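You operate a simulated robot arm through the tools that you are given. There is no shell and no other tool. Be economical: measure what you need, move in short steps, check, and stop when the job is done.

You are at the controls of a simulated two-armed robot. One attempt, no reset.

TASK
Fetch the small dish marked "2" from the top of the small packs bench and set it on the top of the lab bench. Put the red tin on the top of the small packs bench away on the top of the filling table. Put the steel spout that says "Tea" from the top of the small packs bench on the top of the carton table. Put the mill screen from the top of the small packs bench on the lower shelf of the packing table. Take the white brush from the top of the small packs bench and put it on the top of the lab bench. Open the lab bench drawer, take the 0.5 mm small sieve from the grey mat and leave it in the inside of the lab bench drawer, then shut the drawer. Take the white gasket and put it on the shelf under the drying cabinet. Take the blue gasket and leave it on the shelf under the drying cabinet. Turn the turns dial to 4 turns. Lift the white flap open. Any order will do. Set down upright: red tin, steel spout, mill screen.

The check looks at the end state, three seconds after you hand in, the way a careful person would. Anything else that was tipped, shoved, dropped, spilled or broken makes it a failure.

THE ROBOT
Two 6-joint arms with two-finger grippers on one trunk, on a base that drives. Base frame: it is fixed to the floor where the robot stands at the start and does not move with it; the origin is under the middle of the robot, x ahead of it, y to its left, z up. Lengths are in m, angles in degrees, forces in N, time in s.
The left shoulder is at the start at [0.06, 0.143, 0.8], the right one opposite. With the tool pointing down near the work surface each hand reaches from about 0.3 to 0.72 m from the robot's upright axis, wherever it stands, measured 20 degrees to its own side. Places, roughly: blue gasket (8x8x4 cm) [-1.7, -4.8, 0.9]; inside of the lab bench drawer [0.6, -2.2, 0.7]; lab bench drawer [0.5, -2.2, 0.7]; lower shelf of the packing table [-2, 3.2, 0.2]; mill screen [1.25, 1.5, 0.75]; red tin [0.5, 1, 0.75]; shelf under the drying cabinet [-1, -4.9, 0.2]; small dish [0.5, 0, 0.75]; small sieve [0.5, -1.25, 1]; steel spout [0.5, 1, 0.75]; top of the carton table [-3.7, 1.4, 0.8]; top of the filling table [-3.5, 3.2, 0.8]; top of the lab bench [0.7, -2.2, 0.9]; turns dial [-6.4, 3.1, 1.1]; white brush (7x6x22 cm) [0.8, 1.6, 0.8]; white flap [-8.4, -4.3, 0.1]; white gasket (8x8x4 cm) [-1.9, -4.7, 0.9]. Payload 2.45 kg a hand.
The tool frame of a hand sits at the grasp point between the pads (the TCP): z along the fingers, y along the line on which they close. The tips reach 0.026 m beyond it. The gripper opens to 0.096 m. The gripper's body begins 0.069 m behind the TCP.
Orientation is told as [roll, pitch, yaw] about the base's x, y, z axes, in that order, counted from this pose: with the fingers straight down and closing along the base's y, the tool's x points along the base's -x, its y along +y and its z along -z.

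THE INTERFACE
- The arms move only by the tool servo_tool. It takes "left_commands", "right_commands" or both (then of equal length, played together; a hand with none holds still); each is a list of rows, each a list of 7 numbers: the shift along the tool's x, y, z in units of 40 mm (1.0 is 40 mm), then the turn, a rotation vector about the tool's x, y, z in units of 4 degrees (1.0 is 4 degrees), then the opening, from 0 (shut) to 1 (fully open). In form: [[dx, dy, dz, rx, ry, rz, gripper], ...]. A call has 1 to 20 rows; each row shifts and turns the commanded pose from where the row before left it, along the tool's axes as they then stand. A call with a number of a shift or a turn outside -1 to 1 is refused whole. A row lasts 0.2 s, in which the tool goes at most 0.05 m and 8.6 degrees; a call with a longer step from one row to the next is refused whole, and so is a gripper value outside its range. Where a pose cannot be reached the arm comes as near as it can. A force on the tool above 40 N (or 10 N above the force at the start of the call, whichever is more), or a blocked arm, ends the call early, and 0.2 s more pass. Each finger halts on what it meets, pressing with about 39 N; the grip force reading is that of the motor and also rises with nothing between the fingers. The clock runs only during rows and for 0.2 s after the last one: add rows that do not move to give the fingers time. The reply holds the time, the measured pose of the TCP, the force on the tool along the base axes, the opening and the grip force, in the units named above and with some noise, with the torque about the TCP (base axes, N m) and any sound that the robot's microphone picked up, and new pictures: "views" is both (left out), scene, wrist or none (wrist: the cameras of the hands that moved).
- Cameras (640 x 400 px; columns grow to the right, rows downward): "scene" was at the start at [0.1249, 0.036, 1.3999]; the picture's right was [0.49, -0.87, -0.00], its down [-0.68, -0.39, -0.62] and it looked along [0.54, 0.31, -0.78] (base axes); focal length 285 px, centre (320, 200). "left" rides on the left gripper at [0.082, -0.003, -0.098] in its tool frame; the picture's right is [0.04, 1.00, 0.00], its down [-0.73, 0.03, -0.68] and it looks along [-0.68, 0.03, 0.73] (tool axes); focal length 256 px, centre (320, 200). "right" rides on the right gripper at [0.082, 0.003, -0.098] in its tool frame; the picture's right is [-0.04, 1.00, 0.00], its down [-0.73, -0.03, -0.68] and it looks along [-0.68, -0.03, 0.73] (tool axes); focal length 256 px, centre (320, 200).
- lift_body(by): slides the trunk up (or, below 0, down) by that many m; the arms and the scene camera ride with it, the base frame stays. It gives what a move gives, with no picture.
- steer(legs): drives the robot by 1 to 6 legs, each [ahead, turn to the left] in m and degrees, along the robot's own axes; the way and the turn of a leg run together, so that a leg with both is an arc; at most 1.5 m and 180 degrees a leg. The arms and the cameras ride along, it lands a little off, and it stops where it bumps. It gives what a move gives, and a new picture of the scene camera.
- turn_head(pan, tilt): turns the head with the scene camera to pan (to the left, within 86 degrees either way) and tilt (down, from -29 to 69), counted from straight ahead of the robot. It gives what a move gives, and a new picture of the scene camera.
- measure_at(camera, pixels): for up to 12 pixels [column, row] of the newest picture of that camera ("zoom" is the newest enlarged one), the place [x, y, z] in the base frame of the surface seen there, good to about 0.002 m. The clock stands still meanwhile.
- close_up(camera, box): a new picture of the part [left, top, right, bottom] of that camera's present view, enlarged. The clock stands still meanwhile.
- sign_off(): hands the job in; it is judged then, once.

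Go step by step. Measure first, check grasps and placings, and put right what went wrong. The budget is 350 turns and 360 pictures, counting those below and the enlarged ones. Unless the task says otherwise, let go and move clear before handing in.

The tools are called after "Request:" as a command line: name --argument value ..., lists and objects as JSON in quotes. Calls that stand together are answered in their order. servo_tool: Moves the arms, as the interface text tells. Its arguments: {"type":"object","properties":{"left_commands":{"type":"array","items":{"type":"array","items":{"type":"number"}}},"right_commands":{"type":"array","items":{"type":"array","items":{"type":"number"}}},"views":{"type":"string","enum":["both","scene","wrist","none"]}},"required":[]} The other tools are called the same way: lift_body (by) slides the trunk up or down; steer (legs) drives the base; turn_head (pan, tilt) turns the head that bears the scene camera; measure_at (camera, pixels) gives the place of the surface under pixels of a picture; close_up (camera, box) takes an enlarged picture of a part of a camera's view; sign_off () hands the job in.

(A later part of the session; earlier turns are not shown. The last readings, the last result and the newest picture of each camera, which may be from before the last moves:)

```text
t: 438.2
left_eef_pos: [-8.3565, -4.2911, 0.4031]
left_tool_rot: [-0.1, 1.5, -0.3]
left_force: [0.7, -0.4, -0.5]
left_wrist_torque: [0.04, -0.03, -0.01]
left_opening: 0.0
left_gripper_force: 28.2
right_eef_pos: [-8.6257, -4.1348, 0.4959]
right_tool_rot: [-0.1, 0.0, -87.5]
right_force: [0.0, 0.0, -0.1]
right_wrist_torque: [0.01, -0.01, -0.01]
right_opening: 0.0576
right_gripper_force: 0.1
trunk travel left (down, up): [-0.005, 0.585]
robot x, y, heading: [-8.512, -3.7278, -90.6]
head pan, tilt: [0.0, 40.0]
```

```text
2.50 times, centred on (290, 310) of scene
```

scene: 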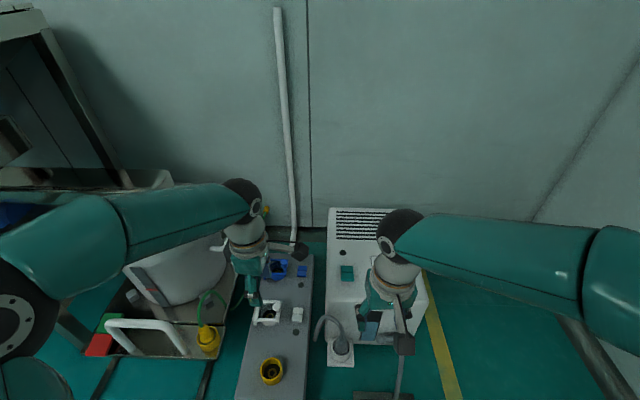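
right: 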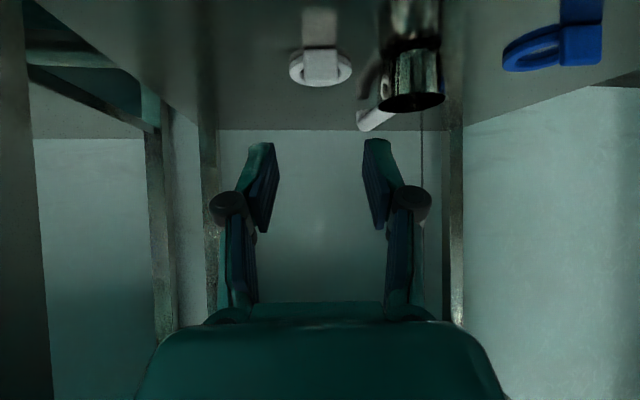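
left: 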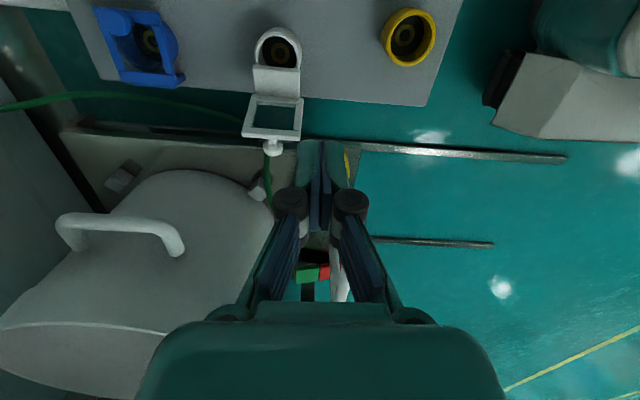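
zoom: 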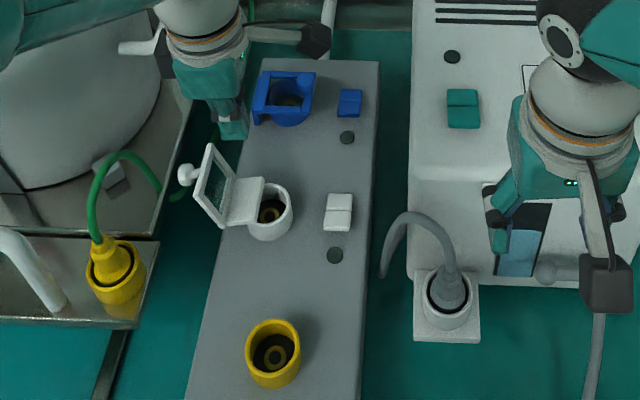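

The white flap is open. I'll back out, raise the trunk, fold the left wrist back to neutral, and head for the dial.

Request:
steer --legs '[[-0.45, 0]]'

Request:
lift_body --by 0.4

Request:
servo_tool --left_commands '[[0, 0, 0, 0, 0, 1, 1], [0, 0, 0, 0, 0, 1, 1], [0, 0, 0, 0, 0, 1, 1], [0, 0, 0, 0, 0, 1, 1], [0, 0, 0, 0, 0, 1, 1], [0, 0, 0, 0, 0, 1, 1], [0, 0, 0, 0, 0, 1, 1], [0, 0, 0, 0, 0, 1, 1], [0, 0, 0, 0, 0, 1, 1], [0, 0, 0, 0, 0, 1, 1], [0, 0, 0, 0, 0, 1, 1], [0, 0, 0, 0, 0, 1, 1], [0, 0, 0, 0, 0, 1, 1], [0, 0, 0, 0, 0, 1, 1], [0, 0, 0, 0, 0, 1, 1], [0, 0, 0, 0, 0, 1, 1], [0, 0, 0, 0, 0, 1, 1], [0, 0, 0, 0, 0, 1, 1], [0, 0, 0, 0, 0, 1, 1], [0, 0, 0, 0, 0, 1, 1]]' --views "none"

Request:
servo_tool --left_commands '[[0.9, 0, -0.5, 0, 0, 0.9, 1], [0.9, 0, -0.5, 0, 0, 0.9, 1], [0.9, 0, -0.5, 0, 0, 0, 1], [0.9, 0, -0.3, 0, 0, 0, 1]]' --views "none"

Request:
steer --legs '[[0, 35], [0, 35]]'

Request:
steer --legs '[[0, 20], [1.5, 0], [1.5, 0], [0.6, 0]]'

```text
t: 440.9
left_eef_pos: [-8.3529, -3.8394, 0.4047]
left_tool_rot: [-0.1, 1.3, -0.6]
left_force: [0.7, -0.7, -0.1]
left_wrist_torque: [0.01, 0.02, 0.01]
left_opening: 0.0
left_gripper_force: 28.1
right_eef_pos: [-8.6228, -3.6828, 0.4965]
right_tool_rot: [-0.1, 0.0, -87.7]
right_force: [0.4, -0.9, -0.3]
right_wrist_torque: [0.01, 0.01, -0.02]
right_opening: 0.0578
right_gripper_force: 0.1
trunk travel left (down, up): [-0.005, 0.585]
robot x, y, heading: [-8.5054, -3.2761, -90.6]
head pan, tilt: [0.0, 40.0]
```

scene: 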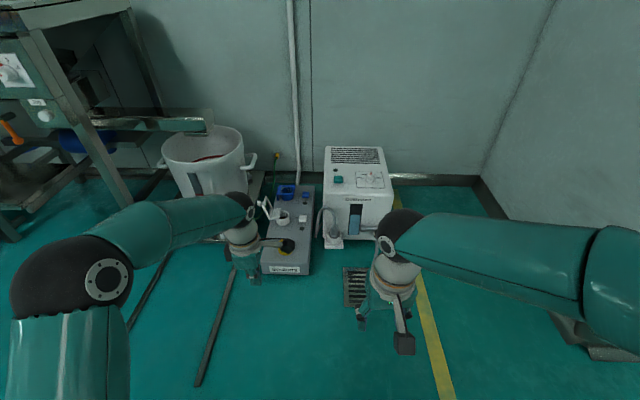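

```text
t: 444.8
left_eef_pos: [-8.354, -3.838, 0.8029]
left_tool_rot: [-0.1, 1.4, -0.5]
left_force: [-1.1, -0.2, 0.3]
left_wrist_torque: [0.04, 0.01, -0.01]
left_opening: 0.0
left_gripper_force: 28.3
right_eef_pos: [-8.6218, -3.6815, 0.8949]
right_tool_rot: [-0.2, -0.1, -87.6]
right_force: [-0.6, 0.3, 0.2]
right_wrist_torque: [0.0, 0.0, 0.01]
right_opening: 0.0575
right_gripper_force: 0.0
trunk travel left (down, up): [-0.405, 0.185]
robot x, y, heading: [-8.505, -3.2772, -90.9]
head pan, tilt: [0.0, 40.0]
```

```text
t: 449.0
left_eef_pos: [-8.3537, -3.8392, 0.8035]
left_tool_rot: [-1.4, 0.2, -80.6]
left_force: [0.5, -0.6, 0.9]
left_wrist_torque: [0.01, -0.01, 0.01]
left_opening: 0.096
left_gripper_force: 0.0
right_eef_pos: [-8.6227, -3.6824, 0.8951]
right_tool_rot: [-0.1, -0.1, -87.7]
right_force: [0.4, -0.2, 0.1]
right_wrist_torque: [0.02, -0.03, -0.02]
right_opening: 0.0577
right_gripper_force: 0.1
trunk travel left (down, up): [-0.405, 0.185]
robot x, y, heading: [-8.5057, -3.2792, -90.9]
head pan, tilt: [0.0, 40.0]
```

```text
t: 450.0
left_eef_pos: [-8.3611, -3.6944, 0.8765]
left_tool_rot: [-1.6, -0.1, -87.8]
left_force: [0.7, 0.6, 0.1]
left_wrist_torque: [0.02, 0.01, 0.01]
left_opening: 0.0961
left_gripper_force: 0.1
right_eef_pos: [-8.6231, -3.6817, 0.895]
right_tool_rot: [-0.1, 0.0, -87.8]
right_force: [0.4, -0.3, -0.6]
right_wrist_torque: [-0.02, -0.02, -0.02]
right_opening: 0.0575
right_gripper_force: 0.1
trunk travel left (down, up): [-0.405, 0.185]
robot x, y, heading: [-8.5052, -3.2793, -90.9]
head pan, tilt: [0.0, 40.0]
```

```text
t: 454.2
left_eef_pos: [-8.0586, -3.2783, 0.8749]
left_tool_rot: [-1.4, 0.0, -16.5]
left_force: [0.5, 0.1, -0.6]
left_wrist_torque: [0.0, 0.02, 0.01]
left_opening: 0.0963
left_gripper_force: 0.1
right_eef_pos: [-8.1565, -3.521, 0.8959]
right_tool_rot: [-0.2, 0.0, -16.5]
right_force: [0.5, 0.6, 0.7]
right_wrist_torque: [0.0, 0.02, 0.02]
right_opening: 0.0575
right_gripper_force: 0.2
trunk travel left (down, up): [-0.405, 0.185]
robot x, y, heading: [-8.5182, -3.3225, -19.7]
head pan, tilt: [0.0, 40.0]
```

scene: 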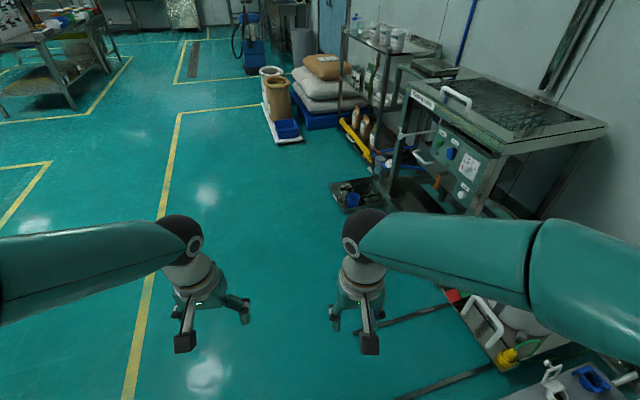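

```text
t: 473.2
left_eef_pos: [-4.4651, -3.2498, 0.8746]
left_tool_rot: [-1.4, -0.1, -1.1]
left_force: [-0.3, 0.4, 0.1]
left_wrist_torque: [0.05, -0.02, 0.02]
left_opening: 0.0961
left_gripper_force: 0.0
right_eef_pos: [-4.4949, -3.5105, 0.8963]
right_tool_rot: [-0.2, 0.0, -1.2]
right_force: [0.1, -0.8, -0.8]
right_wrist_torque: [0.0, 0.0, 0.0]
right_opening: 0.0576
right_gripper_force: 0.0
trunk travel left (down, up): [-0.405, 0.185]
robot x, y, heading: [-4.8933, -3.4161, -4.2]
head pan, tilt: [0.0, 40.0]
```

scene: 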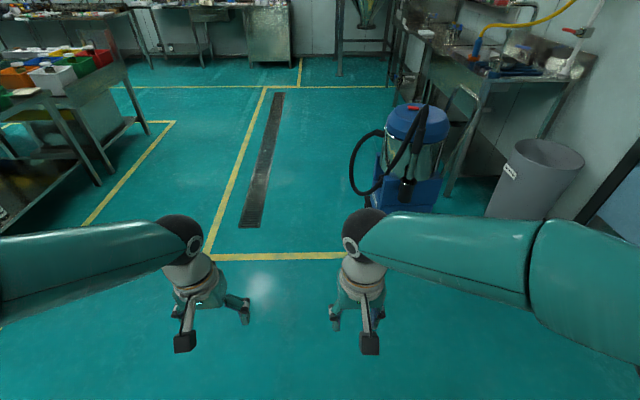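

Request:
steer --legs '[[0, 36], [0, 36]]'

Request:
steer --legs '[[0, 22]]'

Request:
turn_head --pan 10 --tilt 15

```text
t: 477.5
left_eef_pos: [-4.9205, -2.9529, 0.8765]
left_tool_rot: [-1.6, 0.0, 71.0]
left_force: [0.0, 0.1, -0.8]
left_wrist_torque: [0.0, -0.01, 0.0]
left_opening: 0.0962
left_gripper_force: 0.1
right_eef_pos: [-4.6826, -3.0597, 0.8986]
right_tool_rot: [-0.1, 0.1, 71.1]
right_force: [-0.7, 0.4, 0.2]
right_wrist_torque: [0.01, 0.02, -0.02]
right_opening: 0.0578
right_gripper_force: 0.0
trunk travel left (down, up): [-0.405, 0.185]
robot x, y, heading: [-4.8475, -3.4315, 69.1]
head pan, tilt: [0.0, 40.0]
stopped in leg 2: the robot was blocked; the commanded pose is now the measured one
```

scene: 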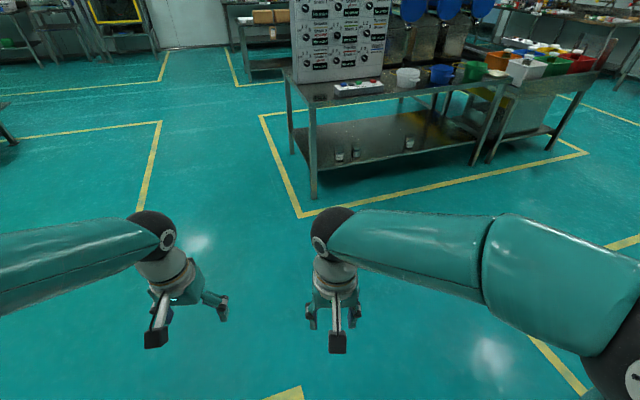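

```text
t: 479.2
left_eef_pos: [-5.0932, -3.0144, 0.8782]
left_tool_rot: [-1.5, -0.1, 92.8]
left_force: [0.1, 1.2, 0.2]
left_wrist_torque: [-0.02, -0.03, 0.03]
left_opening: 0.0961
left_gripper_force: 0.2
right_eef_pos: [-4.8333, -3.0249, 0.8988]
right_tool_rot: [0.0, 0.0, 93.0]
right_force: [-1.2, -0.1, -1.3]
right_wrist_torque: [-0.01, -0.01, -0.04]
right_opening: 0.0576
right_gripper_force: 0.1
trunk travel left (down, up): [-0.405, 0.185]
robot x, y, heading: [-4.8348, -3.4279, 90.8]
head pan, tilt: [0.0, 40.0]
```

scene: 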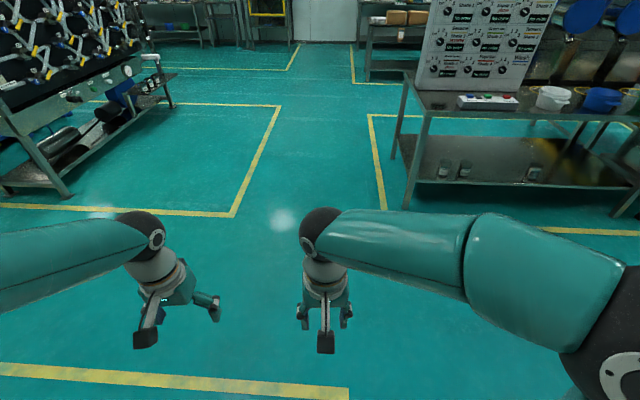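

```text
t: 480.1
left_eef_pos: [-5.0945, -3.015, 0.8779]
left_tool_rot: [-1.5, -0.1, 93.0]
left_force: [-0.4, 0.2, 0.7]
left_wrist_torque: [-0.01, 0.03, 0.0]
left_opening: 0.096
left_gripper_force: 0.1
right_eef_pos: [-4.8319, -3.0234, 0.8975]
right_tool_rot: [0.0, -0.1, 93.0]
right_force: [0.2, 0.0, -0.3]
right_wrist_torque: [0.02, -0.01, -0.03]
right_opening: 0.0575
right_gripper_force: 0.0
trunk travel left (down, up): [-0.405, 0.185]
robot x, y, heading: [-4.8316, -3.4334, 90.8]
head pan, tilt: [10.0, 15.0]
```

scene: 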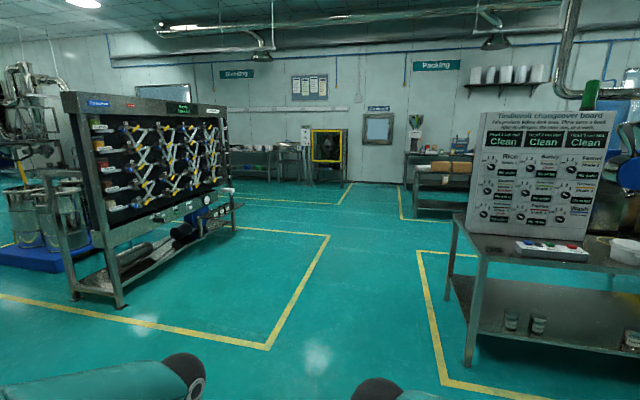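

The blender control stand at (307,160) with the tumbler frame matches the dial's place. I'll drive north up the corridor.

Request:
measure_at --camera "scene" --pixels '[[235, 228], [470, 360], [416, 215], [307, 180], [335, 180], [307, 150], [345, 185]]'

Request:
steer --legs '[[0, 3], [1.5, 0], [1.5, 0], [1.5, 0], [0.7, 0]]'

Request:
turn_head --pan 40 --tilt 15

```text
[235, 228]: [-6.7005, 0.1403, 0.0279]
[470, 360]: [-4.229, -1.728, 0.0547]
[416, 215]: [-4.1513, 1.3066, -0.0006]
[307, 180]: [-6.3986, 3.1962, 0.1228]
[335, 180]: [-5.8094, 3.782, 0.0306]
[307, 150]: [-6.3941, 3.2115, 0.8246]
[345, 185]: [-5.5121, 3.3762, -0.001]
```

```text
t: 506.0
left_eef_pos: [-5.7359, 2.1567, 0.8777]
left_tool_rot: [-1.5, -0.1, 97.9]
left_force: [0.4, -0.1, -0.5]
left_wrist_torque: [0.01, -0.03, -0.03]
left_opening: 0.0959
left_gripper_force: 0.0
right_eef_pos: [-5.4754, 2.168, 0.8995]
right_tool_rot: [0.0, 0.0, 97.8]
right_force: [0.1, -0.8, 0.2]
right_wrist_torque: [0.0, 0.01, -0.02]
right_opening: 0.0575
right_gripper_force: 0.1
trunk travel left (down, up): [-0.405, 0.185]
robot x, y, heading: [-5.4438, 1.7623, 95.9]
head pan, tilt: [10.0, 15.0]
```

scene: 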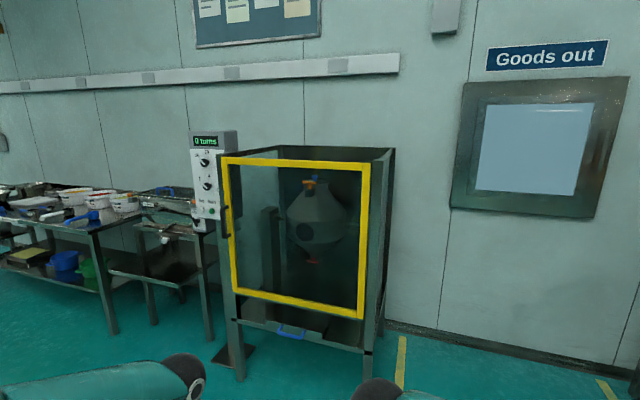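

```text
t: 506.9
left_eef_pos: [-5.736, 2.1561, 0.8784]
left_tool_rot: [-1.6, -0.1, 97.7]
left_force: [0.1, 1.3, 0.7]
left_wrist_torque: [0.02, 0.01, 0.0]
left_opening: 0.0958
left_gripper_force: 0.2
right_eef_pos: [-5.4756, 2.1682, 0.9005]
right_tool_rot: [0.0, -0.2, 97.9]
right_force: [-0.5, 0.4, -0.6]
right_wrist_torque: [-0.03, 0.0, -0.01]
right_opening: 0.0579
right_gripper_force: 0.0
trunk travel left (down, up): [-0.405, 0.185]
robot x, y, heading: [-5.445, 1.7659, 96.0]
head pan, tilt: [40.0, 15.0]
```

scene: 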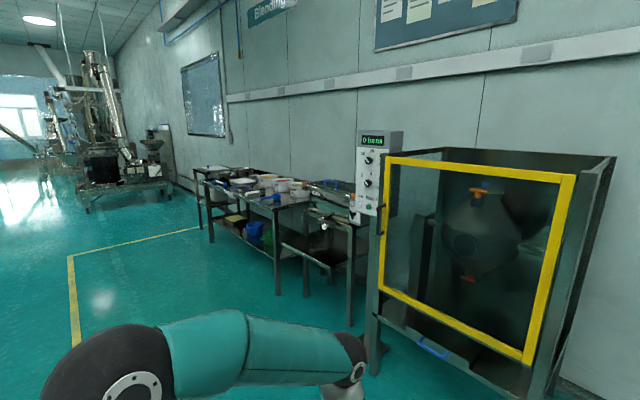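

Request:
close_up --camera "scene" --box '[335, 120, 415, 235]'

Request:
measure_at --camera "scene" --pixels '[[372, 140], [368, 160], [367, 182], [366, 205], [363, 170], [385, 170], [385, 260], [360, 245], [325, 240], [378, 300]]'

```text
3.48 times, centred on (375, 178) of scene
```

zoom: 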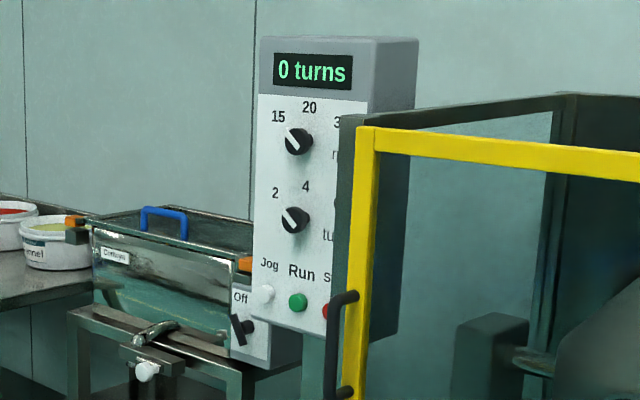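

```text
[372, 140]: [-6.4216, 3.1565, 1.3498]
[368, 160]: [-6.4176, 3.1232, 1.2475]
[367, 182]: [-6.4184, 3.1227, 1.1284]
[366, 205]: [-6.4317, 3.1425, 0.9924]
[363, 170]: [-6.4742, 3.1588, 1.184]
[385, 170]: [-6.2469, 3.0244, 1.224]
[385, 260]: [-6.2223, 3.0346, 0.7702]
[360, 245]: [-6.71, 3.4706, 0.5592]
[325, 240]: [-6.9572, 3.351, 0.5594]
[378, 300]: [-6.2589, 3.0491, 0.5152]
```

The turns dial is the lower knob at (−6.418,3.12,1.128), pointing at 2 now; 4 is at the top. I'll drive in front of the panel.

Request:
steer --legs '[[0, 30], [0, 22]]'

Request:
steer --legs '[[1.05, 0], [0, -30], [0, -28]]'

Request:
turn_head --pan 0 --tilt 20

```text
t: 510.3
left_eef_pos: [-5.9357, 1.7707, 0.8786]
left_tool_rot: [-1.6, 0.0, 150.2]
left_force: [-0.3, 1.1, 0.3]
left_wrist_torque: [0.0, 0.01, 0.02]
left_opening: 0.0959
left_gripper_force: 0.1
right_eef_pos: [-5.786, 1.9858, 0.8993]
right_tool_rot: [0.0, 0.0, 150.3]
right_force: [0.2, 0.3, 0.0]
right_wrist_torque: [0.01, -0.01, -0.02]
right_opening: 0.0575
right_gripper_force: 0.0
trunk travel left (down, up): [-0.405, 0.185]
robot x, y, heading: [-5.4258, 1.79, 148.1]
head pan, tilt: [40.0, 15.0]
```

scene: 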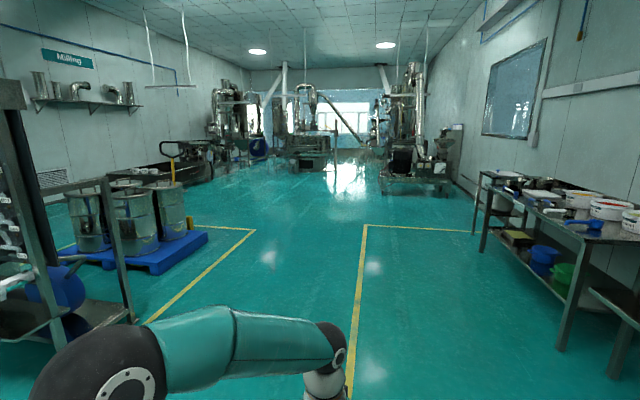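

```text
t: 518.8
left_eef_pos: [-6.5895, 2.7384, 0.8794]
left_tool_rot: [-1.4, -0.1, 92.9]
left_force: [-0.3, 0.5, 0.3]
left_wrist_torque: [0.0, -0.04, -0.04]
left_opening: 0.0963
left_gripper_force: 0.0
right_eef_pos: [-6.3286, 2.7284, 0.8987]
right_tool_rot: [0.0, -0.1, 93.0]
right_force: [0.1, -0.1, -0.4]
right_wrist_torque: [0.01, -0.04, -0.02]
right_opening: 0.0575
right_gripper_force: 0.0
trunk travel left (down, up): [-0.405, 0.185]
robot x, y, heading: [-6.3402, 2.3203, 91.1]
head pan, tilt: [40.0, 15.0]
```

scene: 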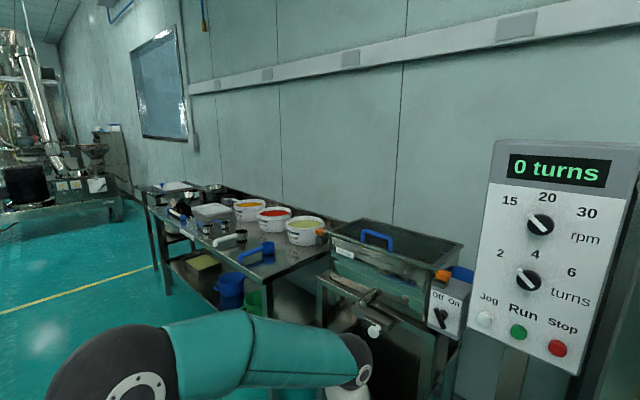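

```text
t: 519.9
left_eef_pos: [-6.5909, 2.7395, 0.8792]
left_tool_rot: [-1.4, -0.1, 93.0]
left_force: [-0.3, -0.3, 0.3]
left_wrist_torque: [0.01, 0.0, -0.02]
left_opening: 0.096
left_gripper_force: 0.0
right_eef_pos: [-6.3297, 2.7273, 0.9]
right_tool_rot: [0.1, 0.1, 93.0]
right_force: [-0.8, 0.1, -0.1]
right_wrist_torque: [-0.01, 0.01, -0.04]
right_opening: 0.0577
right_gripper_force: 0.1
trunk travel left (down, up): [-0.405, 0.185]
robot x, y, heading: [-6.334, 2.3233, 91.2]
head pan, tilt: [0.0, 20.0]
```

scene: 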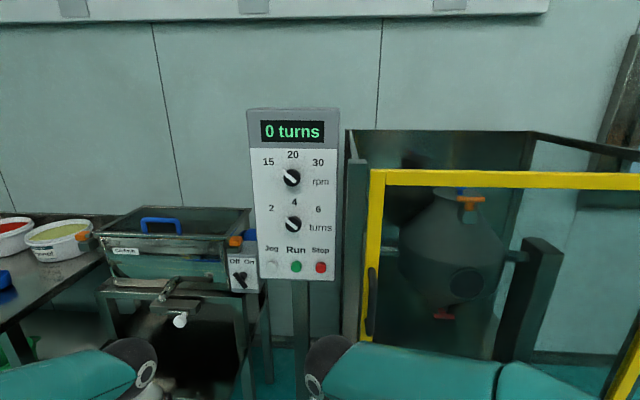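

Request:
close_up --camera "scene" --box '[253, 195, 333, 245]'

Request:
measure_at --camera "scene" --pixels '[[293, 225], [285, 225], [301, 225], [293, 217], [294, 202], [271, 209], [318, 209], [293, 232], [292, 179], [365, 190]]'

```text
8.00 times, centred on (293, 220) of scene
```

zoom: 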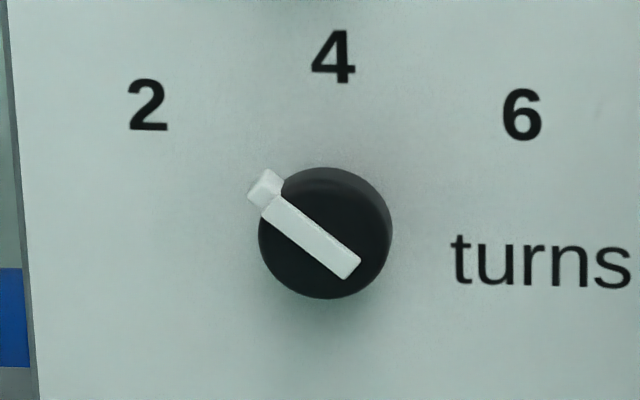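

```text
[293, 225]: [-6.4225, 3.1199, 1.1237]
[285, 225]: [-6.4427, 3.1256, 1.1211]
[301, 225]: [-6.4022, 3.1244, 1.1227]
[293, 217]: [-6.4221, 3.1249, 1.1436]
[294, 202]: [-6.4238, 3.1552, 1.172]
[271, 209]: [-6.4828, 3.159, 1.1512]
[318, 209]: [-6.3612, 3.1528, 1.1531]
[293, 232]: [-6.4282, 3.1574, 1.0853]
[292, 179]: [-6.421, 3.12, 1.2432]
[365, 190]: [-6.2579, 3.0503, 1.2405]
```

Knob centre (−6.4225, 3.12–3.156, 1.122), radius 0.021, pointer at −45°; it needs a 45° clockwise turn to 4. I'll raise the trunk, move in slightly, and pitch the left hand horizontal.

Request:
lift_body --by 0.15

Request:
servo_tool --left_commands '[[0, -0.5, 0, 0, -1, 0, 0.7], [0, -0.5, 0, 0, -1, 0, 0.7], [0, -0.5, 0, 0, -1, 0, 0.7], [-0.3, 0, 0, 0, -1, 0, 0.7], [-0.3, 0, 0, 0, -1, 0, 0.7], [-0.3, 0, 0, 0, -1, 0, 0.7], [-0.3, 0, 0, 0, -1, 0, 0.7], [-0.3, 0, 0, 0, -1, 0, 0.7], [0, 0, 0, 0, -1, 0, 0.7], [0, 0, 0, 0, -1, 0, 0.7], [0, 0, 0, 0, -1, 0, 0.7], [0, 0, 0, 0, -1, 0, 0.7], [0, 0, 0, 0, -1, 0, 0.7], [0, 0, 0, 0, -1, 0, 0.7], [0, 0, 0, 0, -1, 0, 0.7], [0, 0, 0, 0, -1, 0, 0.7], [0, 0, 0, 0, -1, 0, 0.7], [0, 0, 0, 0, -1, 0, 0.7], [0, 0, 0, 0, -1, 0, 0.7], [0, 0, 0, 0, -1, 0, 0.7]]' --right_commands '[[0.5, -0.5, 0, 0, 0, 0, 0.7], [0.5, -0.5, 0, 0, 0, 0, 0.7], [0.5, -0.5, 0, 0, 0, 0, 0.7], [0, -0.5, 0, 0, 0, 0, 0.7], [0, 0, 0, 0, 0, 0, 0.7], [0, 0, 0, 0, 0, 0, 0.7], [0, 0, 0, 0, 0, 0, 0.7], [0, 0, 0, 0, 0, 0, 0.7], [0, 0, 0, 0, 0, 0, 0.7], [0, 0, 0, 0, 0, 0, 0.7], [0, 0, 0, 0, 0, 0, 0.7], [0, 0, 0, 0, 0, 0, 0.7], [0, 0, 0, 0, 0, 0, 0.7], [0, 0, 0, 0, 0, 0, 0.7], [0, 0, 0, 0, 0, 0, 0.7], [0, 0, 0, 0, 0, 0, 0.7], [0, 0, 0, 0, 0, 0, 0.7], [0, 0, 0, 0, 0, 0, 0.7], [0, 0, 0, 0, 0, 0, 0.7], [0, 0, 0, 0, 0, 0, 0.7]]' --views "none"

```text
t: 521.6
left_eef_pos: [-6.5908, 2.7388, 1.0289]
left_tool_rot: [-1.5, 0.0, 92.8]
left_force: [0.1, -0.2, 0.5]
left_wrist_torque: [-0.02, 0.01, 0.04]
left_opening: 0.096
left_gripper_force: 0.0
right_eef_pos: [-6.3289, 2.7286, 1.05]
right_tool_rot: [0.0, 0.1, 92.9]
right_force: [-0.5, 0.3, 0.1]
right_wrist_torque: [0.0, 0.01, 0.01]
right_opening: 0.0577
right_gripper_force: 0.1
trunk travel left (down, up): [-0.555, 0.035]
robot x, y, heading: [-6.3386, 2.3203, 91.2]
head pan, tilt: [0.0, 20.0]
```

```text
t: 525.9
left_eef_pos: [-6.5153, 2.8427, 1.07]
left_tool_rot: [-8.1, -79.9, 101.1]
left_force: [0.0, -0.5, -0.2]
left_wrist_torque: [0.01, -0.06, 0.01]
left_opening: 0.0671
left_gripper_force: 0.0
left hand out of reach, approached as far as the arm can: row 15, 16, 17, 18, 19, 20
right_eef_pos: [-6.2464, 2.672, 1.0495]
right_tool_rot: [0.0, 0.0, 93.0]
right_force: [-0.2, 0.7, 0.5]
right_wrist_torque: [-0.04, 0.02, 0.02]
right_opening: 0.0669
right_gripper_force: 0.0
trunk travel left (down, up): [-0.555, 0.035]
robot x, y, heading: [-6.3375, 2.3227, 91.4]
head pan, tilt: [0.0, 20.0]
```

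Request:
steer --legs '[[0.17, 0]]'

Request:
servo_tool --left_commands '[[0, 0, 0, 0, -0.8, 0, 0.7], [0, 0, 0, 0, -0.8, 0, 0.7], [0, 0, 0, 0, -0.8, 0, 0.7], [0, 0, 0, 0, 0, 0, 0.7]]' --views "wrist"

```text
t: 527.3
left_eef_pos: [-6.5156, 3.0151, 1.0714]
left_tool_rot: [-7.9, -79.7, 100.7]
left_force: [0.7, 0.4, -0.4]
left_wrist_torque: [0.0, 0.03, -0.01]
left_opening: 0.0672
left_gripper_force: 0.0
right_eef_pos: [-6.2493, 2.8441, 1.0491]
right_tool_rot: [-0.1, 0.2, 92.6]
right_force: [0.4, 0.4, -0.3]
right_wrist_torque: [-0.07, -0.01, 0.0]
right_opening: 0.0672
right_gripper_force: 0.0
trunk travel left (down, up): [-0.555, 0.035]
robot x, y, heading: [-6.3403, 2.4909, 91.1]
head pan, tilt: [0.0, 20.0]
```

scene: 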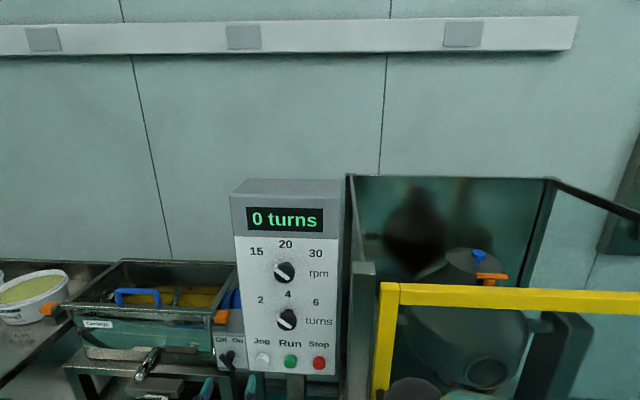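

```text
t: 528.3
left_eef_pos: [-6.4933, 3.0147, 1.0812]
left_tool_rot: [-68.9, -88.5, 162.2]
left_force: [0.1, -0.2, -0.3]
left_wrist_torque: [0.03, -0.02, 0.03]
left_opening: 0.067
left_gripper_force: 0.1
left hand out of reach, approached as far as the arm can: row 1, 2, 3
right_eef_pos: [-6.2493, 2.842, 1.0496]
right_tool_rot: [0.0, -0.1, 92.6]
right_force: [-0.7, -0.5, -0.5]
right_wrist_torque: [-0.01, 0.02, 0.03]
right_opening: 0.0672
right_gripper_force: 0.0
trunk travel left (down, up): [-0.555, 0.035]
robot x, y, heading: [-6.3418, 2.4974, 91.0]
head pan, tilt: [0.0, 20.0]
```

left: 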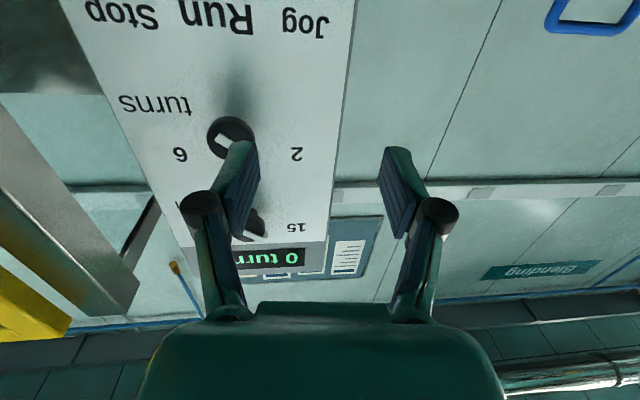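

The hand is now nearly horizontal, pointing at the panel. Move in front of the knob and pre-rotate −22°.

Request:
servo_tool --left_commands '[[-0.34, -0.6, 0, 0, 0, 0, 0.7], [-0.34, -0.6, 0, 0, 0, 0, 0.7], [-0.34, -0.57, 0, 0, 0, 0, 0.7], [0, 0, 0.3, 0, 0, -0.95, 0.7], [0, 0, 0.3, 0, 0, -0.95, 0.7], [0, 0, 0.2, 0, 0, -0.95, 0.7], [0, 0, 0.2, 0, 0, -0.95, 0.7], [0, 0, 0, 0, 0, -0.95, 0.7], [0, 0, 0, 0, 0, -0.95, 0.7], [0, 0, 0, 0, 0, 0, 0.7]]' --views "wrist"

```text
t: 530.5
left_eef_pos: [-6.4191, 3.0663, 1.1465]
left_tool_rot: [-87.3, -66.5, -179.2]
left_force: [1.0, -0.6, -1.1]
left_wrist_torque: [-0.01, 0.03, -0.01]
left_opening: 0.0677
left_gripper_force: 0.1
left hand out of reach, approached as far as the arm can: row 9
right_eef_pos: [-6.2492, 2.8423, 1.0502]
right_tool_rot: [0.0, 0.0, 92.6]
right_force: [0.6, 0.4, -0.5]
right_wrist_torque: [-0.01, 0.0, 0.0]
right_opening: 0.0673
right_gripper_force: 0.1
trunk travel left (down, up): [-0.555, 0.035]
robot x, y, heading: [-6.3394, 2.4887, 91.0]
head pan, tilt: [0.0, 20.0]
```

left: 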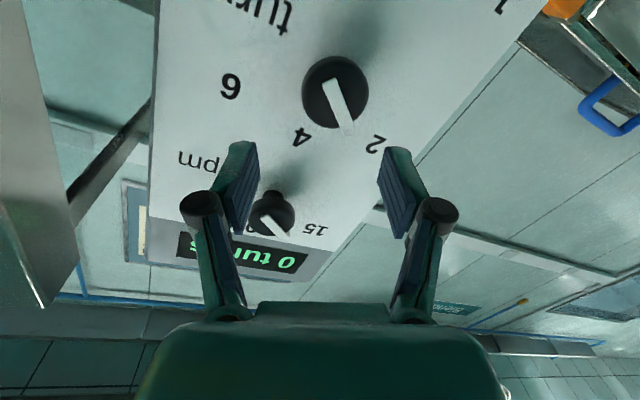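

Now about 2.4 cm too high; correct down, then advance so the fingers surround the knob.

Request:
servo_tool --left_commands '[[0.54, 0.23, 0, 0, 0, 0, 0.7], [0, 0, 0.4, 0, 0, 0, 0.7], [0, 0, 0.4, 0, 0, 0, 0.7], [0, 0, 0, 0, 0, 0, 0.7]]' --views "wrist"

```text
t: 531.5
left_eef_pos: [-6.4126, 3.107, 1.1425]
left_tool_rot: [-88.8, -65.8, -178.1]
left_force: [-0.5, 0.3, 0.6]
left_wrist_torque: [0.01, 0.01, 0.03]
left_opening: 0.0674
left_gripper_force: 0.0
left hand out of reach, approached as far as the arm can: row 1
right_eef_pos: [-6.2488, 2.8415, 1.0498]
right_tool_rot: [0.0, -0.1, 92.6]
right_force: [-0.9, 0.2, 0.5]
right_wrist_torque: [0.01, 0.01, 0.02]
right_opening: 0.0672
right_gripper_force: 0.1
trunk travel left (down, up): [-0.555, 0.035]
robot x, y, heading: [-6.3394, 2.4896, 91.1]
head pan, tilt: [0.0, 20.0]
```

left: 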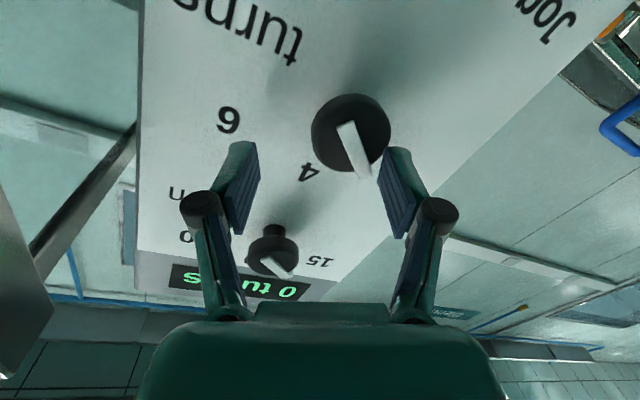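

The arm can't go lower here, so I'll back off slightly and lower the trunk 2 cm instead.

Request:
servo_tool --left_commands '[[0, 0, -0.7, 0, 0, 0, 0.7], [0, 0, 0, 0, 0, 0, 0.7]]' --views "none"

Request:
lift_body --by -0.021

Request:
servo_tool --left_commands '[[-0.1, 0.22, 0, 0, 0, 0, 0.7], [0, 0, 0, 0, 0, 0, 0.7]]' --views "wrist"

```text
t: 532.1
left_eef_pos: [-6.4098, 3.0808, 1.1452]
left_tool_rot: [-88.1, -66.2, -178.6]
left_force: [-0.6, 0.1, -0.3]
left_wrist_torque: [0.0, 0.02, 0.0]
left_opening: 0.0675
left_gripper_force: 0.2
right_eef_pos: [-6.249, 2.8445, 1.0495]
right_tool_rot: [0.0, 0.0, 92.8]
right_force: [0.0, -0.4, 0.1]
right_wrist_torque: [-0.02, -0.02, 0.01]
right_opening: 0.0671
right_gripper_force: 0.0
trunk travel left (down, up): [-0.555, 0.035]
robot x, y, heading: [-6.3408, 2.4919, 91.0]
head pan, tilt: [0.0, 20.0]
```

```text
t: 532.8
left_eef_pos: [-6.4089, 3.0787, 1.1228]
left_tool_rot: [-88.1, -66.2, -178.4]
left_force: [0.7, -0.2, 0.0]
left_wrist_torque: [-0.07, -0.02, -0.01]
left_opening: 0.0673
left_gripper_force: 0.0
right_eef_pos: [-6.2483, 2.8421, 1.029]
right_tool_rot: [0.0, -0.1, 92.8]
right_force: [0.3, 0.3, 0.3]
right_wrist_torque: [0.03, 0.0, -0.02]
right_opening: 0.0673
right_gripper_force: 0.1
trunk travel left (down, up): [-0.534, 0.056]
robot x, y, heading: [-6.3367, 2.4933, 90.9]
head pan, tilt: [0.0, 20.0]
```

```text
t: 533.4
left_eef_pos: [-6.4189, 3.0799, 1.124]
left_tool_rot: [-87.8, -66.5, -178.9]
left_force: [0.5, -0.1, 0.9]
left_wrist_torque: [0.03, 0.02, -0.03]
left_opening: 0.0673
left_gripper_force: 0.2
right_eef_pos: [-6.2469, 2.8424, 1.0281]
right_tool_rot: [0.0, 0.0, 92.6]
right_force: [0.8, -1.0, 0.3]
right_wrist_torque: [-0.03, -0.01, 0.02]
right_opening: 0.0669
right_gripper_force: 0.0
trunk travel left (down, up): [-0.534, 0.056]
robot x, y, heading: [-6.3418, 2.4893, 90.8]
head pan, tilt: [0.0, 20.0]
```

left: 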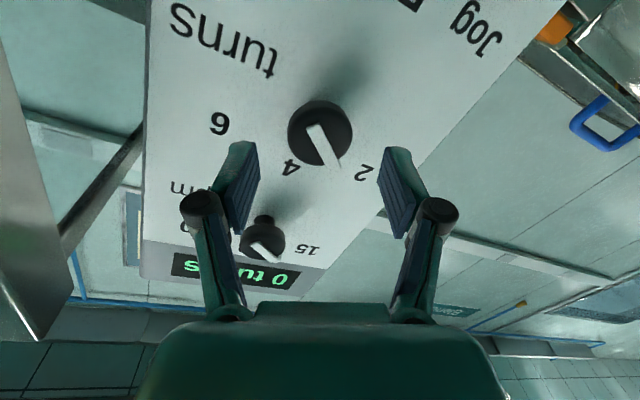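

The knob (320,132) is centred between the fingers. Advance 4.3 cm and close on it.

Request:
servo_tool --left_commands '[[0, 0, 0.5, 0, 0, 0, 0.7], [0, 0, 0.35, 0, 0, 0, 0.7], [0, 0, 0.23, 0, 0, 0, 0.7], [0, 0, 0, 0, 0, 0, 0.45], [0, 0, 0, 0, 0, 0, 0.2], [0, 0, 0, 0, 0, 0, 0.2]]' --views "wrist"

```text
t: 534.8
left_eef_pos: [-6.4206, 3.1225, 1.1234]
left_tool_rot: [-88.2, -66.3, -178.5]
left_force: [4.6, 0.8, 1.7]
left_wrist_torque: [-0.15, 0.06, -0.17]
left_opening: 0.0404
left_gripper_force: 45.1
right_eef_pos: [-6.2485, 2.8418, 1.0301]
right_tool_rot: [0.0, 0.0, 92.7]
right_force: [0.4, -0.8, -0.7]
right_wrist_torque: [-0.01, -0.03, 0.01]
right_opening: 0.067
right_gripper_force: 0.1
trunk travel left (down, up): [-0.534, 0.056]
robot x, y, heading: [-6.344, 2.4906, 90.7]
head pan, tilt: [0.0, 20.0]
```

left: 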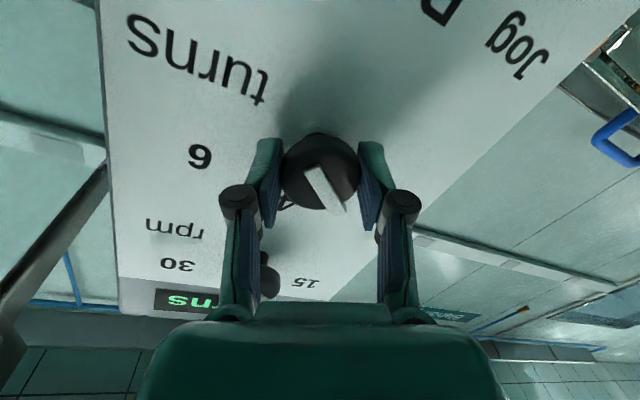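

Knob held. Rotate clockwise 45° about the tool axis.

Request:
servo_tool --left_commands '[[0, 0, 0, 0, 0, 0.9, 0.2], [0, 0, 0, 0, 0, 0.9, 0.2], [0, 0, 0, 0, 0, 0.9, 0.2], [0, 0, 0, 0, 0, 0.9, 0.2], [0, 0, 0, 0, 0, 0.9, 0.2], [0, 0, 0, 0, 0, 0.9, 0.2], [0, 0, 0, 0, 0, 0.9, 0.2], [0, 0, 0, 0, 0, 0.9, 0.2], [0, 0, 0, 0, 0, 0.9, 0.2], [0, 0, 0, 0, 0, 0.9, 0.2], [0, 0, 0, 0, 0, 0.9, 0.2], [0, 0, 0, 0, 0, 0.9, 0.2], [0, 0, 0, 0, 0, 0.45, 0.2], [0, 0, 0, 0, 0, 0, 0.2]]' --views "both"

```text
t: 537.8
left_eef_pos: [-6.421, 3.1223, 1.124]
left_tool_rot: [88.0, -68.7, 4.9]
left_force: [6.2, 3.4, -0.5]
left_wrist_torque: [0.74, -0.02, -0.27]
left_opening: 0.0403
left_gripper_force: 44.5
right_eef_pos: [-6.2478, 2.8419, 1.0284]
right_tool_rot: [0.0, 0.0, 92.7]
right_force: [0.2, 0.0, 0.1]
right_wrist_torque: [-0.02, -0.03, 0.01]
right_opening: 0.0672
right_gripper_force: 0.0
trunk travel left (down, up): [-0.534, 0.056]
robot x, y, heading: [-6.3421, 2.4889, 90.6]
head pan, tilt: [0.0, 20.0]
```

scene: 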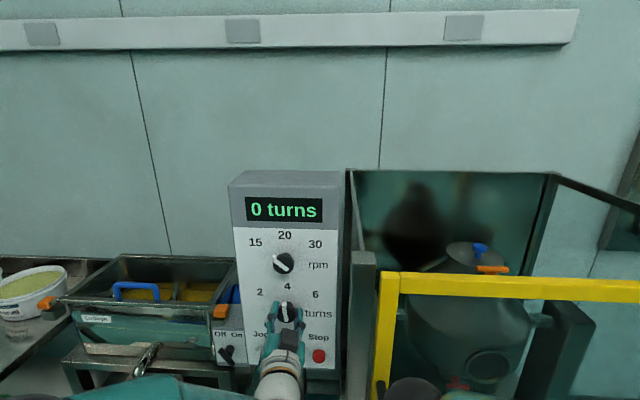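
left: 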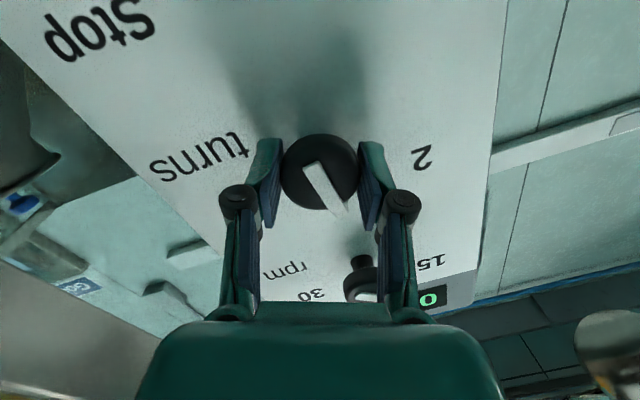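

Now let me see the pointer from the scene camera before letting go.

Request:
close_up --camera "scene" --box '[246, 270, 326, 330]'

```text
6.67 times, centred on (286, 300) of scene
```

zoom: 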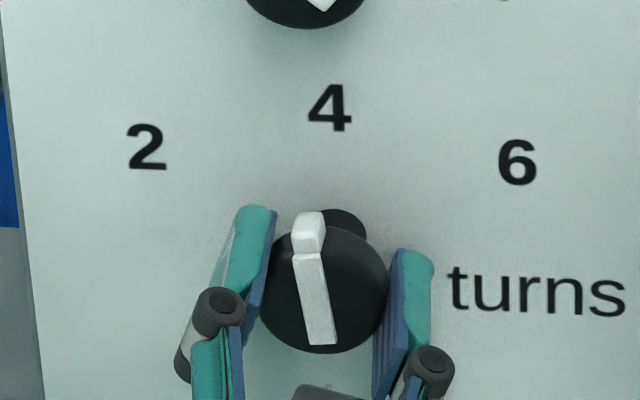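

The pointer is about 5° short of vertical; turn a little more.

Request:
servo_tool --left_commands '[[0, 0, 0, 0, 0, 0.7, 0.2], [0, 0, 0, 0, 0, 0.6, 0.2], [0, 0, 0, 0, 0, 0, 0.2], [0, 0, 0, 0, 0, 0, 0.5], [0, 0, 0, 0, 0, 0, 0.7], [0, 0, 0, 0, 0, 0, 0.7], [0, 0, -0.5, 0, 0, 0, 0.7], [0, 0, -0.8, 0, 0, 0, 0.7], [0, 0, -0.8, 0, 0, 0, 0.7]]' --views "none"

Request:
close_up --camera "scene" --box '[230, 220, 350, 340]'

```text
t: 539.8
left_eef_pos: [-6.4153, 3.034, 1.1246]
left_tool_rot: [88.3, -63.6, 4.5]
left_force: [-0.7, -0.8, -0.1]
left_wrist_torque: [-0.01, -0.01, 0.02]
left_opening: 0.0672
left_gripper_force: 0.1
right_eef_pos: [-6.2475, 2.8411, 1.0296]
right_tool_rot: [0.0, -0.2, 92.8]
right_force: [-0.4, 0.3, -0.3]
right_wrist_torque: [0.03, -0.02, -0.01]
right_opening: 0.0672
right_gripper_force: 0.0
trunk travel left (down, up): [-0.534, 0.056]
robot x, y, heading: [-6.3422, 2.4927, 91.0]
head pan, tilt: [0.0, 20.0]
```

```text
3.33 times, centred on (290, 280) of scene
```

zoom: 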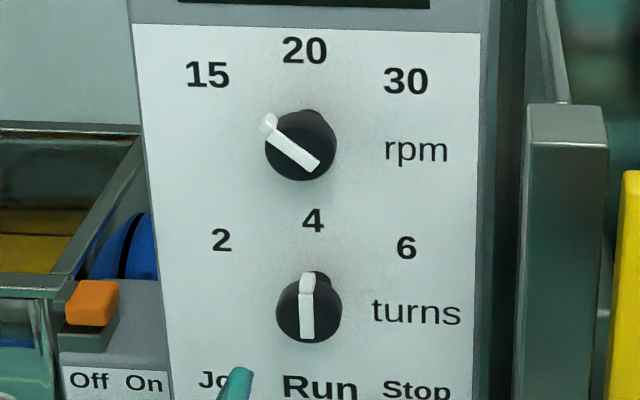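

The pointer stands at 4. Retract, back off, and level the left hand.

Request:
steer --legs '[[-0.45, 0]]'

Request:
servo_tool --left_commands '[[0, 0, 0, 0, 0, -1, 0.7], [0, 0, 0, 0, 0, -1, 0.7], [0, 0, 0, 0, 0, -1, 0.7], [0, 0, 0, 0, 0, -1, 0.7], [0, 0, 0, 0, 0, -1, 0.7], [0, 0, 0, 0, 0, -1, 0.7], [0, 0, 0, 0, 0, -0.85, 0.7], [0, 0, 0, 0, 1, 0, 0.7], [0, 0, 0, 0, 1, 0, 0.7], [0, 0, 0, 0, 1, 0, 0.7], [0, 0, 0, 0, 1, 0, 0.7], [0, 0, 0, 0, 1, 0, 0.7], [0, 0, 0, 0, 1, 0, 0.7], [0, 0, 0, 0, 1, 0, 0.7], [0, 0, 0, 0, 1, 0, 0.7], [0, 0, 0, 0, 1, 0, 0.7], [0, 0, 0, 0, 1, 0, 0.7], [0, 0, 0, 0, 1, 0, 0.7], [0, 0, 0, 0, 1, 0, 0.7], [0, 0, 0, 0, 1, 0, 0.7]]' --views "none"

Request:
servo_tool --left_commands '[[0, 0, 0, 0, 1, 0, 0.7], [0, 0, 0, 0, 1, 0, 0.7], [0, 0, 0, 0, 1, 0, 0.7], [0, 0, 0, 0, 1, 0, 0.7], [0, 0, 0, 0, 1, 0, 0.7], [0, 0, 0, 0, 1, 0, 0.7], [0, 0, 0, 0, 1, 0, 0.7], [0, 0, 0, 0, 1, 0, 0.7], [0, 0, 0, 0, 0.8, 0, 0.7], [0, 0, 0, 0, 0, 0, 0.7]]' --views "none"

```text
t: 542.6
left_eef_pos: [-6.412, 2.574, 1.1242]
left_tool_rot: [88.4, -63.6, 5.2]
left_force: [-0.4, -0.8, -0.7]
left_wrist_torque: [-0.01, -0.02, -0.01]
left_opening: 0.0675
left_gripper_force: 0.0
right_eef_pos: [-6.2437, 2.383, 1.029]
right_tool_rot: [0.0, -0.1, 93.4]
right_force: [-0.1, 0.1, 1.8]
right_wrist_torque: [0.04, 0.02, 0.01]
right_opening: 0.0674
right_gripper_force: 0.1
trunk travel left (down, up): [-0.534, 0.056]
robot x, y, heading: [-6.3286, 2.0338, 91.6]
head pan, tilt: [0.0, 20.0]
```

scene: 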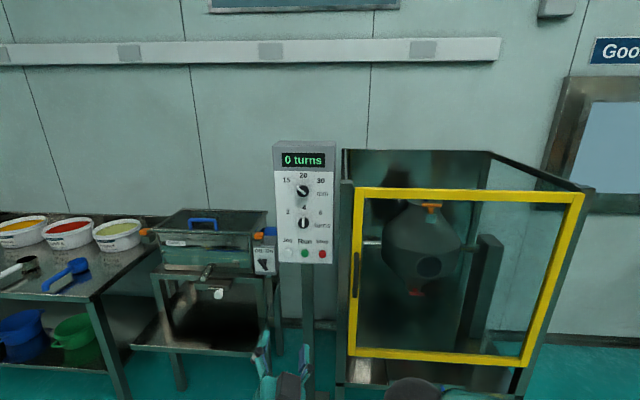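

```text
t: 546.8
left_eef_pos: [-6.4115, 2.574, 1.1236]
left_tool_rot: [-1.2, -37.2, 94.6]
left_force: [-0.4, -0.1, 0.2]
left_wrist_torque: [0.01, 0.01, 0.03]
left_opening: 0.0675
left_gripper_force: 0.0
right_eef_pos: [-6.2429, 2.3832, 1.029]
right_tool_rot: [0.0, -0.1, 93.3]
right_force: [0.0, 0.3, -0.1]
right_wrist_torque: [-0.04, 0.02, 0.01]
right_opening: 0.0668
right_gripper_force: 0.0
trunk travel left (down, up): [-0.534, 0.056]
robot x, y, heading: [-6.3322, 2.0309, 91.5]
head pan, tilt: [0.0, 20.0]
```

```text
t: 549.0
left_eef_pos: [-6.4113, 2.5753, 1.1238]
left_tool_rot: [-0.9, -2.0, 93.9]
left_force: [0.3, 0.1, -1.0]
left_wrist_torque: [-0.01, 0.0, 0.01]
left_opening: 0.0672
left_gripper_force: 0.1
right_eef_pos: [-6.2433, 2.3829, 1.0299]
right_tool_rot: [0.0, -0.1, 93.5]
right_force: [0.1, 0.2, -0.1]
right_wrist_torque: [0.01, -0.03, 0.0]
right_opening: 0.0672
right_gripper_force: 0.0
trunk travel left (down, up): [-0.534, 0.056]
robot x, y, heading: [-6.331, 2.0306, 91.9]
head pan, tilt: [0.0, 20.0]
```

Request:
servo_tool --left_commands '[[0.7, 0.6, 0.5, 0, 0, 0, 0.7], [0.7, 0.6, 0.5, 0, 0, 0, 0.7], [0.7, 0.6, 0.5, 0, 0, 0, 0.7], [0.7, 0.6, 0.5, 0, 0.5, 0, 0.7]]' --views "none"

Request:
steer --legs '[[0, -30], [0, -30]]'

Request:
steer --legs '[[0, -30]]'

```text
t: 550.0
left_eef_pos: [-6.4988, 2.4599, 1.0349]
left_tool_rot: [-1.0, 0.0, 93.9]
left_force: [0.0, 0.1, 0.5]
left_wrist_torque: [0.0, -0.03, -0.01]
left_opening: 0.0674
left_gripper_force: 0.1
right_eef_pos: [-6.2433, 2.3841, 1.0301]
right_tool_rot: [0.0, -0.1, 93.4]
right_force: [0.1, -0.2, 0.9]
right_wrist_torque: [0.0, -0.04, 0.01]
right_opening: 0.0673
right_gripper_force: 0.0
trunk travel left (down, up): [-0.534, 0.056]
robot x, y, heading: [-6.3344, 2.0317, 91.6]
head pan, tilt: [0.0, 20.0]
```

```text
t: 553.7
left_eef_pos: [-6.0434, 2.3935, 1.0343]
left_tool_rot: [-1.1, 0.0, 34.2]
left_force: [-0.2, 0.9, -0.3]
left_wrist_torque: [-0.01, -0.01, 0.02]
left_opening: 0.0674
left_gripper_force: 0.2
right_eef_pos: [-5.982, 2.1355, 1.0285]
right_tool_rot: [0.0, 0.0, 33.8]
right_force: [-0.1, 0.5, 1.3]
right_wrist_torque: [0.01, 0.01, 0.03]
right_opening: 0.0673
right_gripper_force: 0.0
trunk travel left (down, up): [-0.534, 0.056]
robot x, y, heading: [-6.351, 2.0635, 32.2]
head pan, tilt: [0.0, 20.0]
```

scene: 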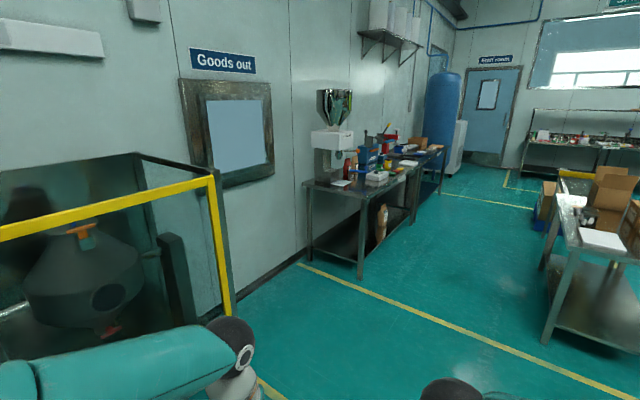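

```text
t: 555.7
left_eef_pos: [-5.9196, 2.1963, 1.036]
left_tool_rot: [-1.0, 0.0, 4.1]
left_force: [0.1, 0.1, -0.5]
left_wrist_torque: [0.05, -0.03, 0.01]
left_opening: 0.067
left_gripper_force: 0.1
right_eef_pos: [-5.9944, 1.941, 1.0294]
right_tool_rot: [0.0, 0.0, 3.6]
right_force: [-0.7, -0.2, -0.4]
right_wrist_torque: [-0.06, -0.01, -0.01]
right_opening: 0.0671
right_gripper_force: 0.0
trunk travel left (down, up): [-0.534, 0.056]
robot x, y, heading: [-6.3498, 2.0867, 2.5]
head pan, tilt: [0.0, 20.0]
```

scene: 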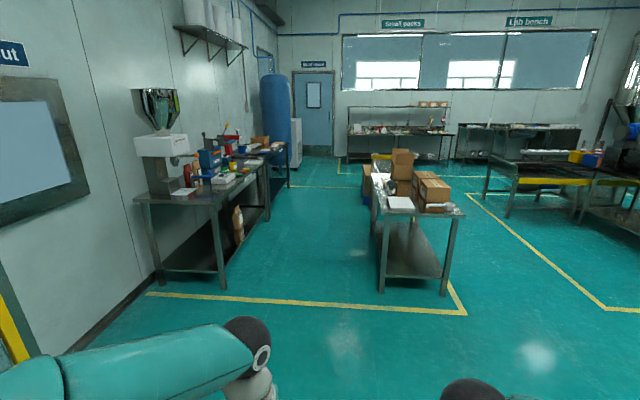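

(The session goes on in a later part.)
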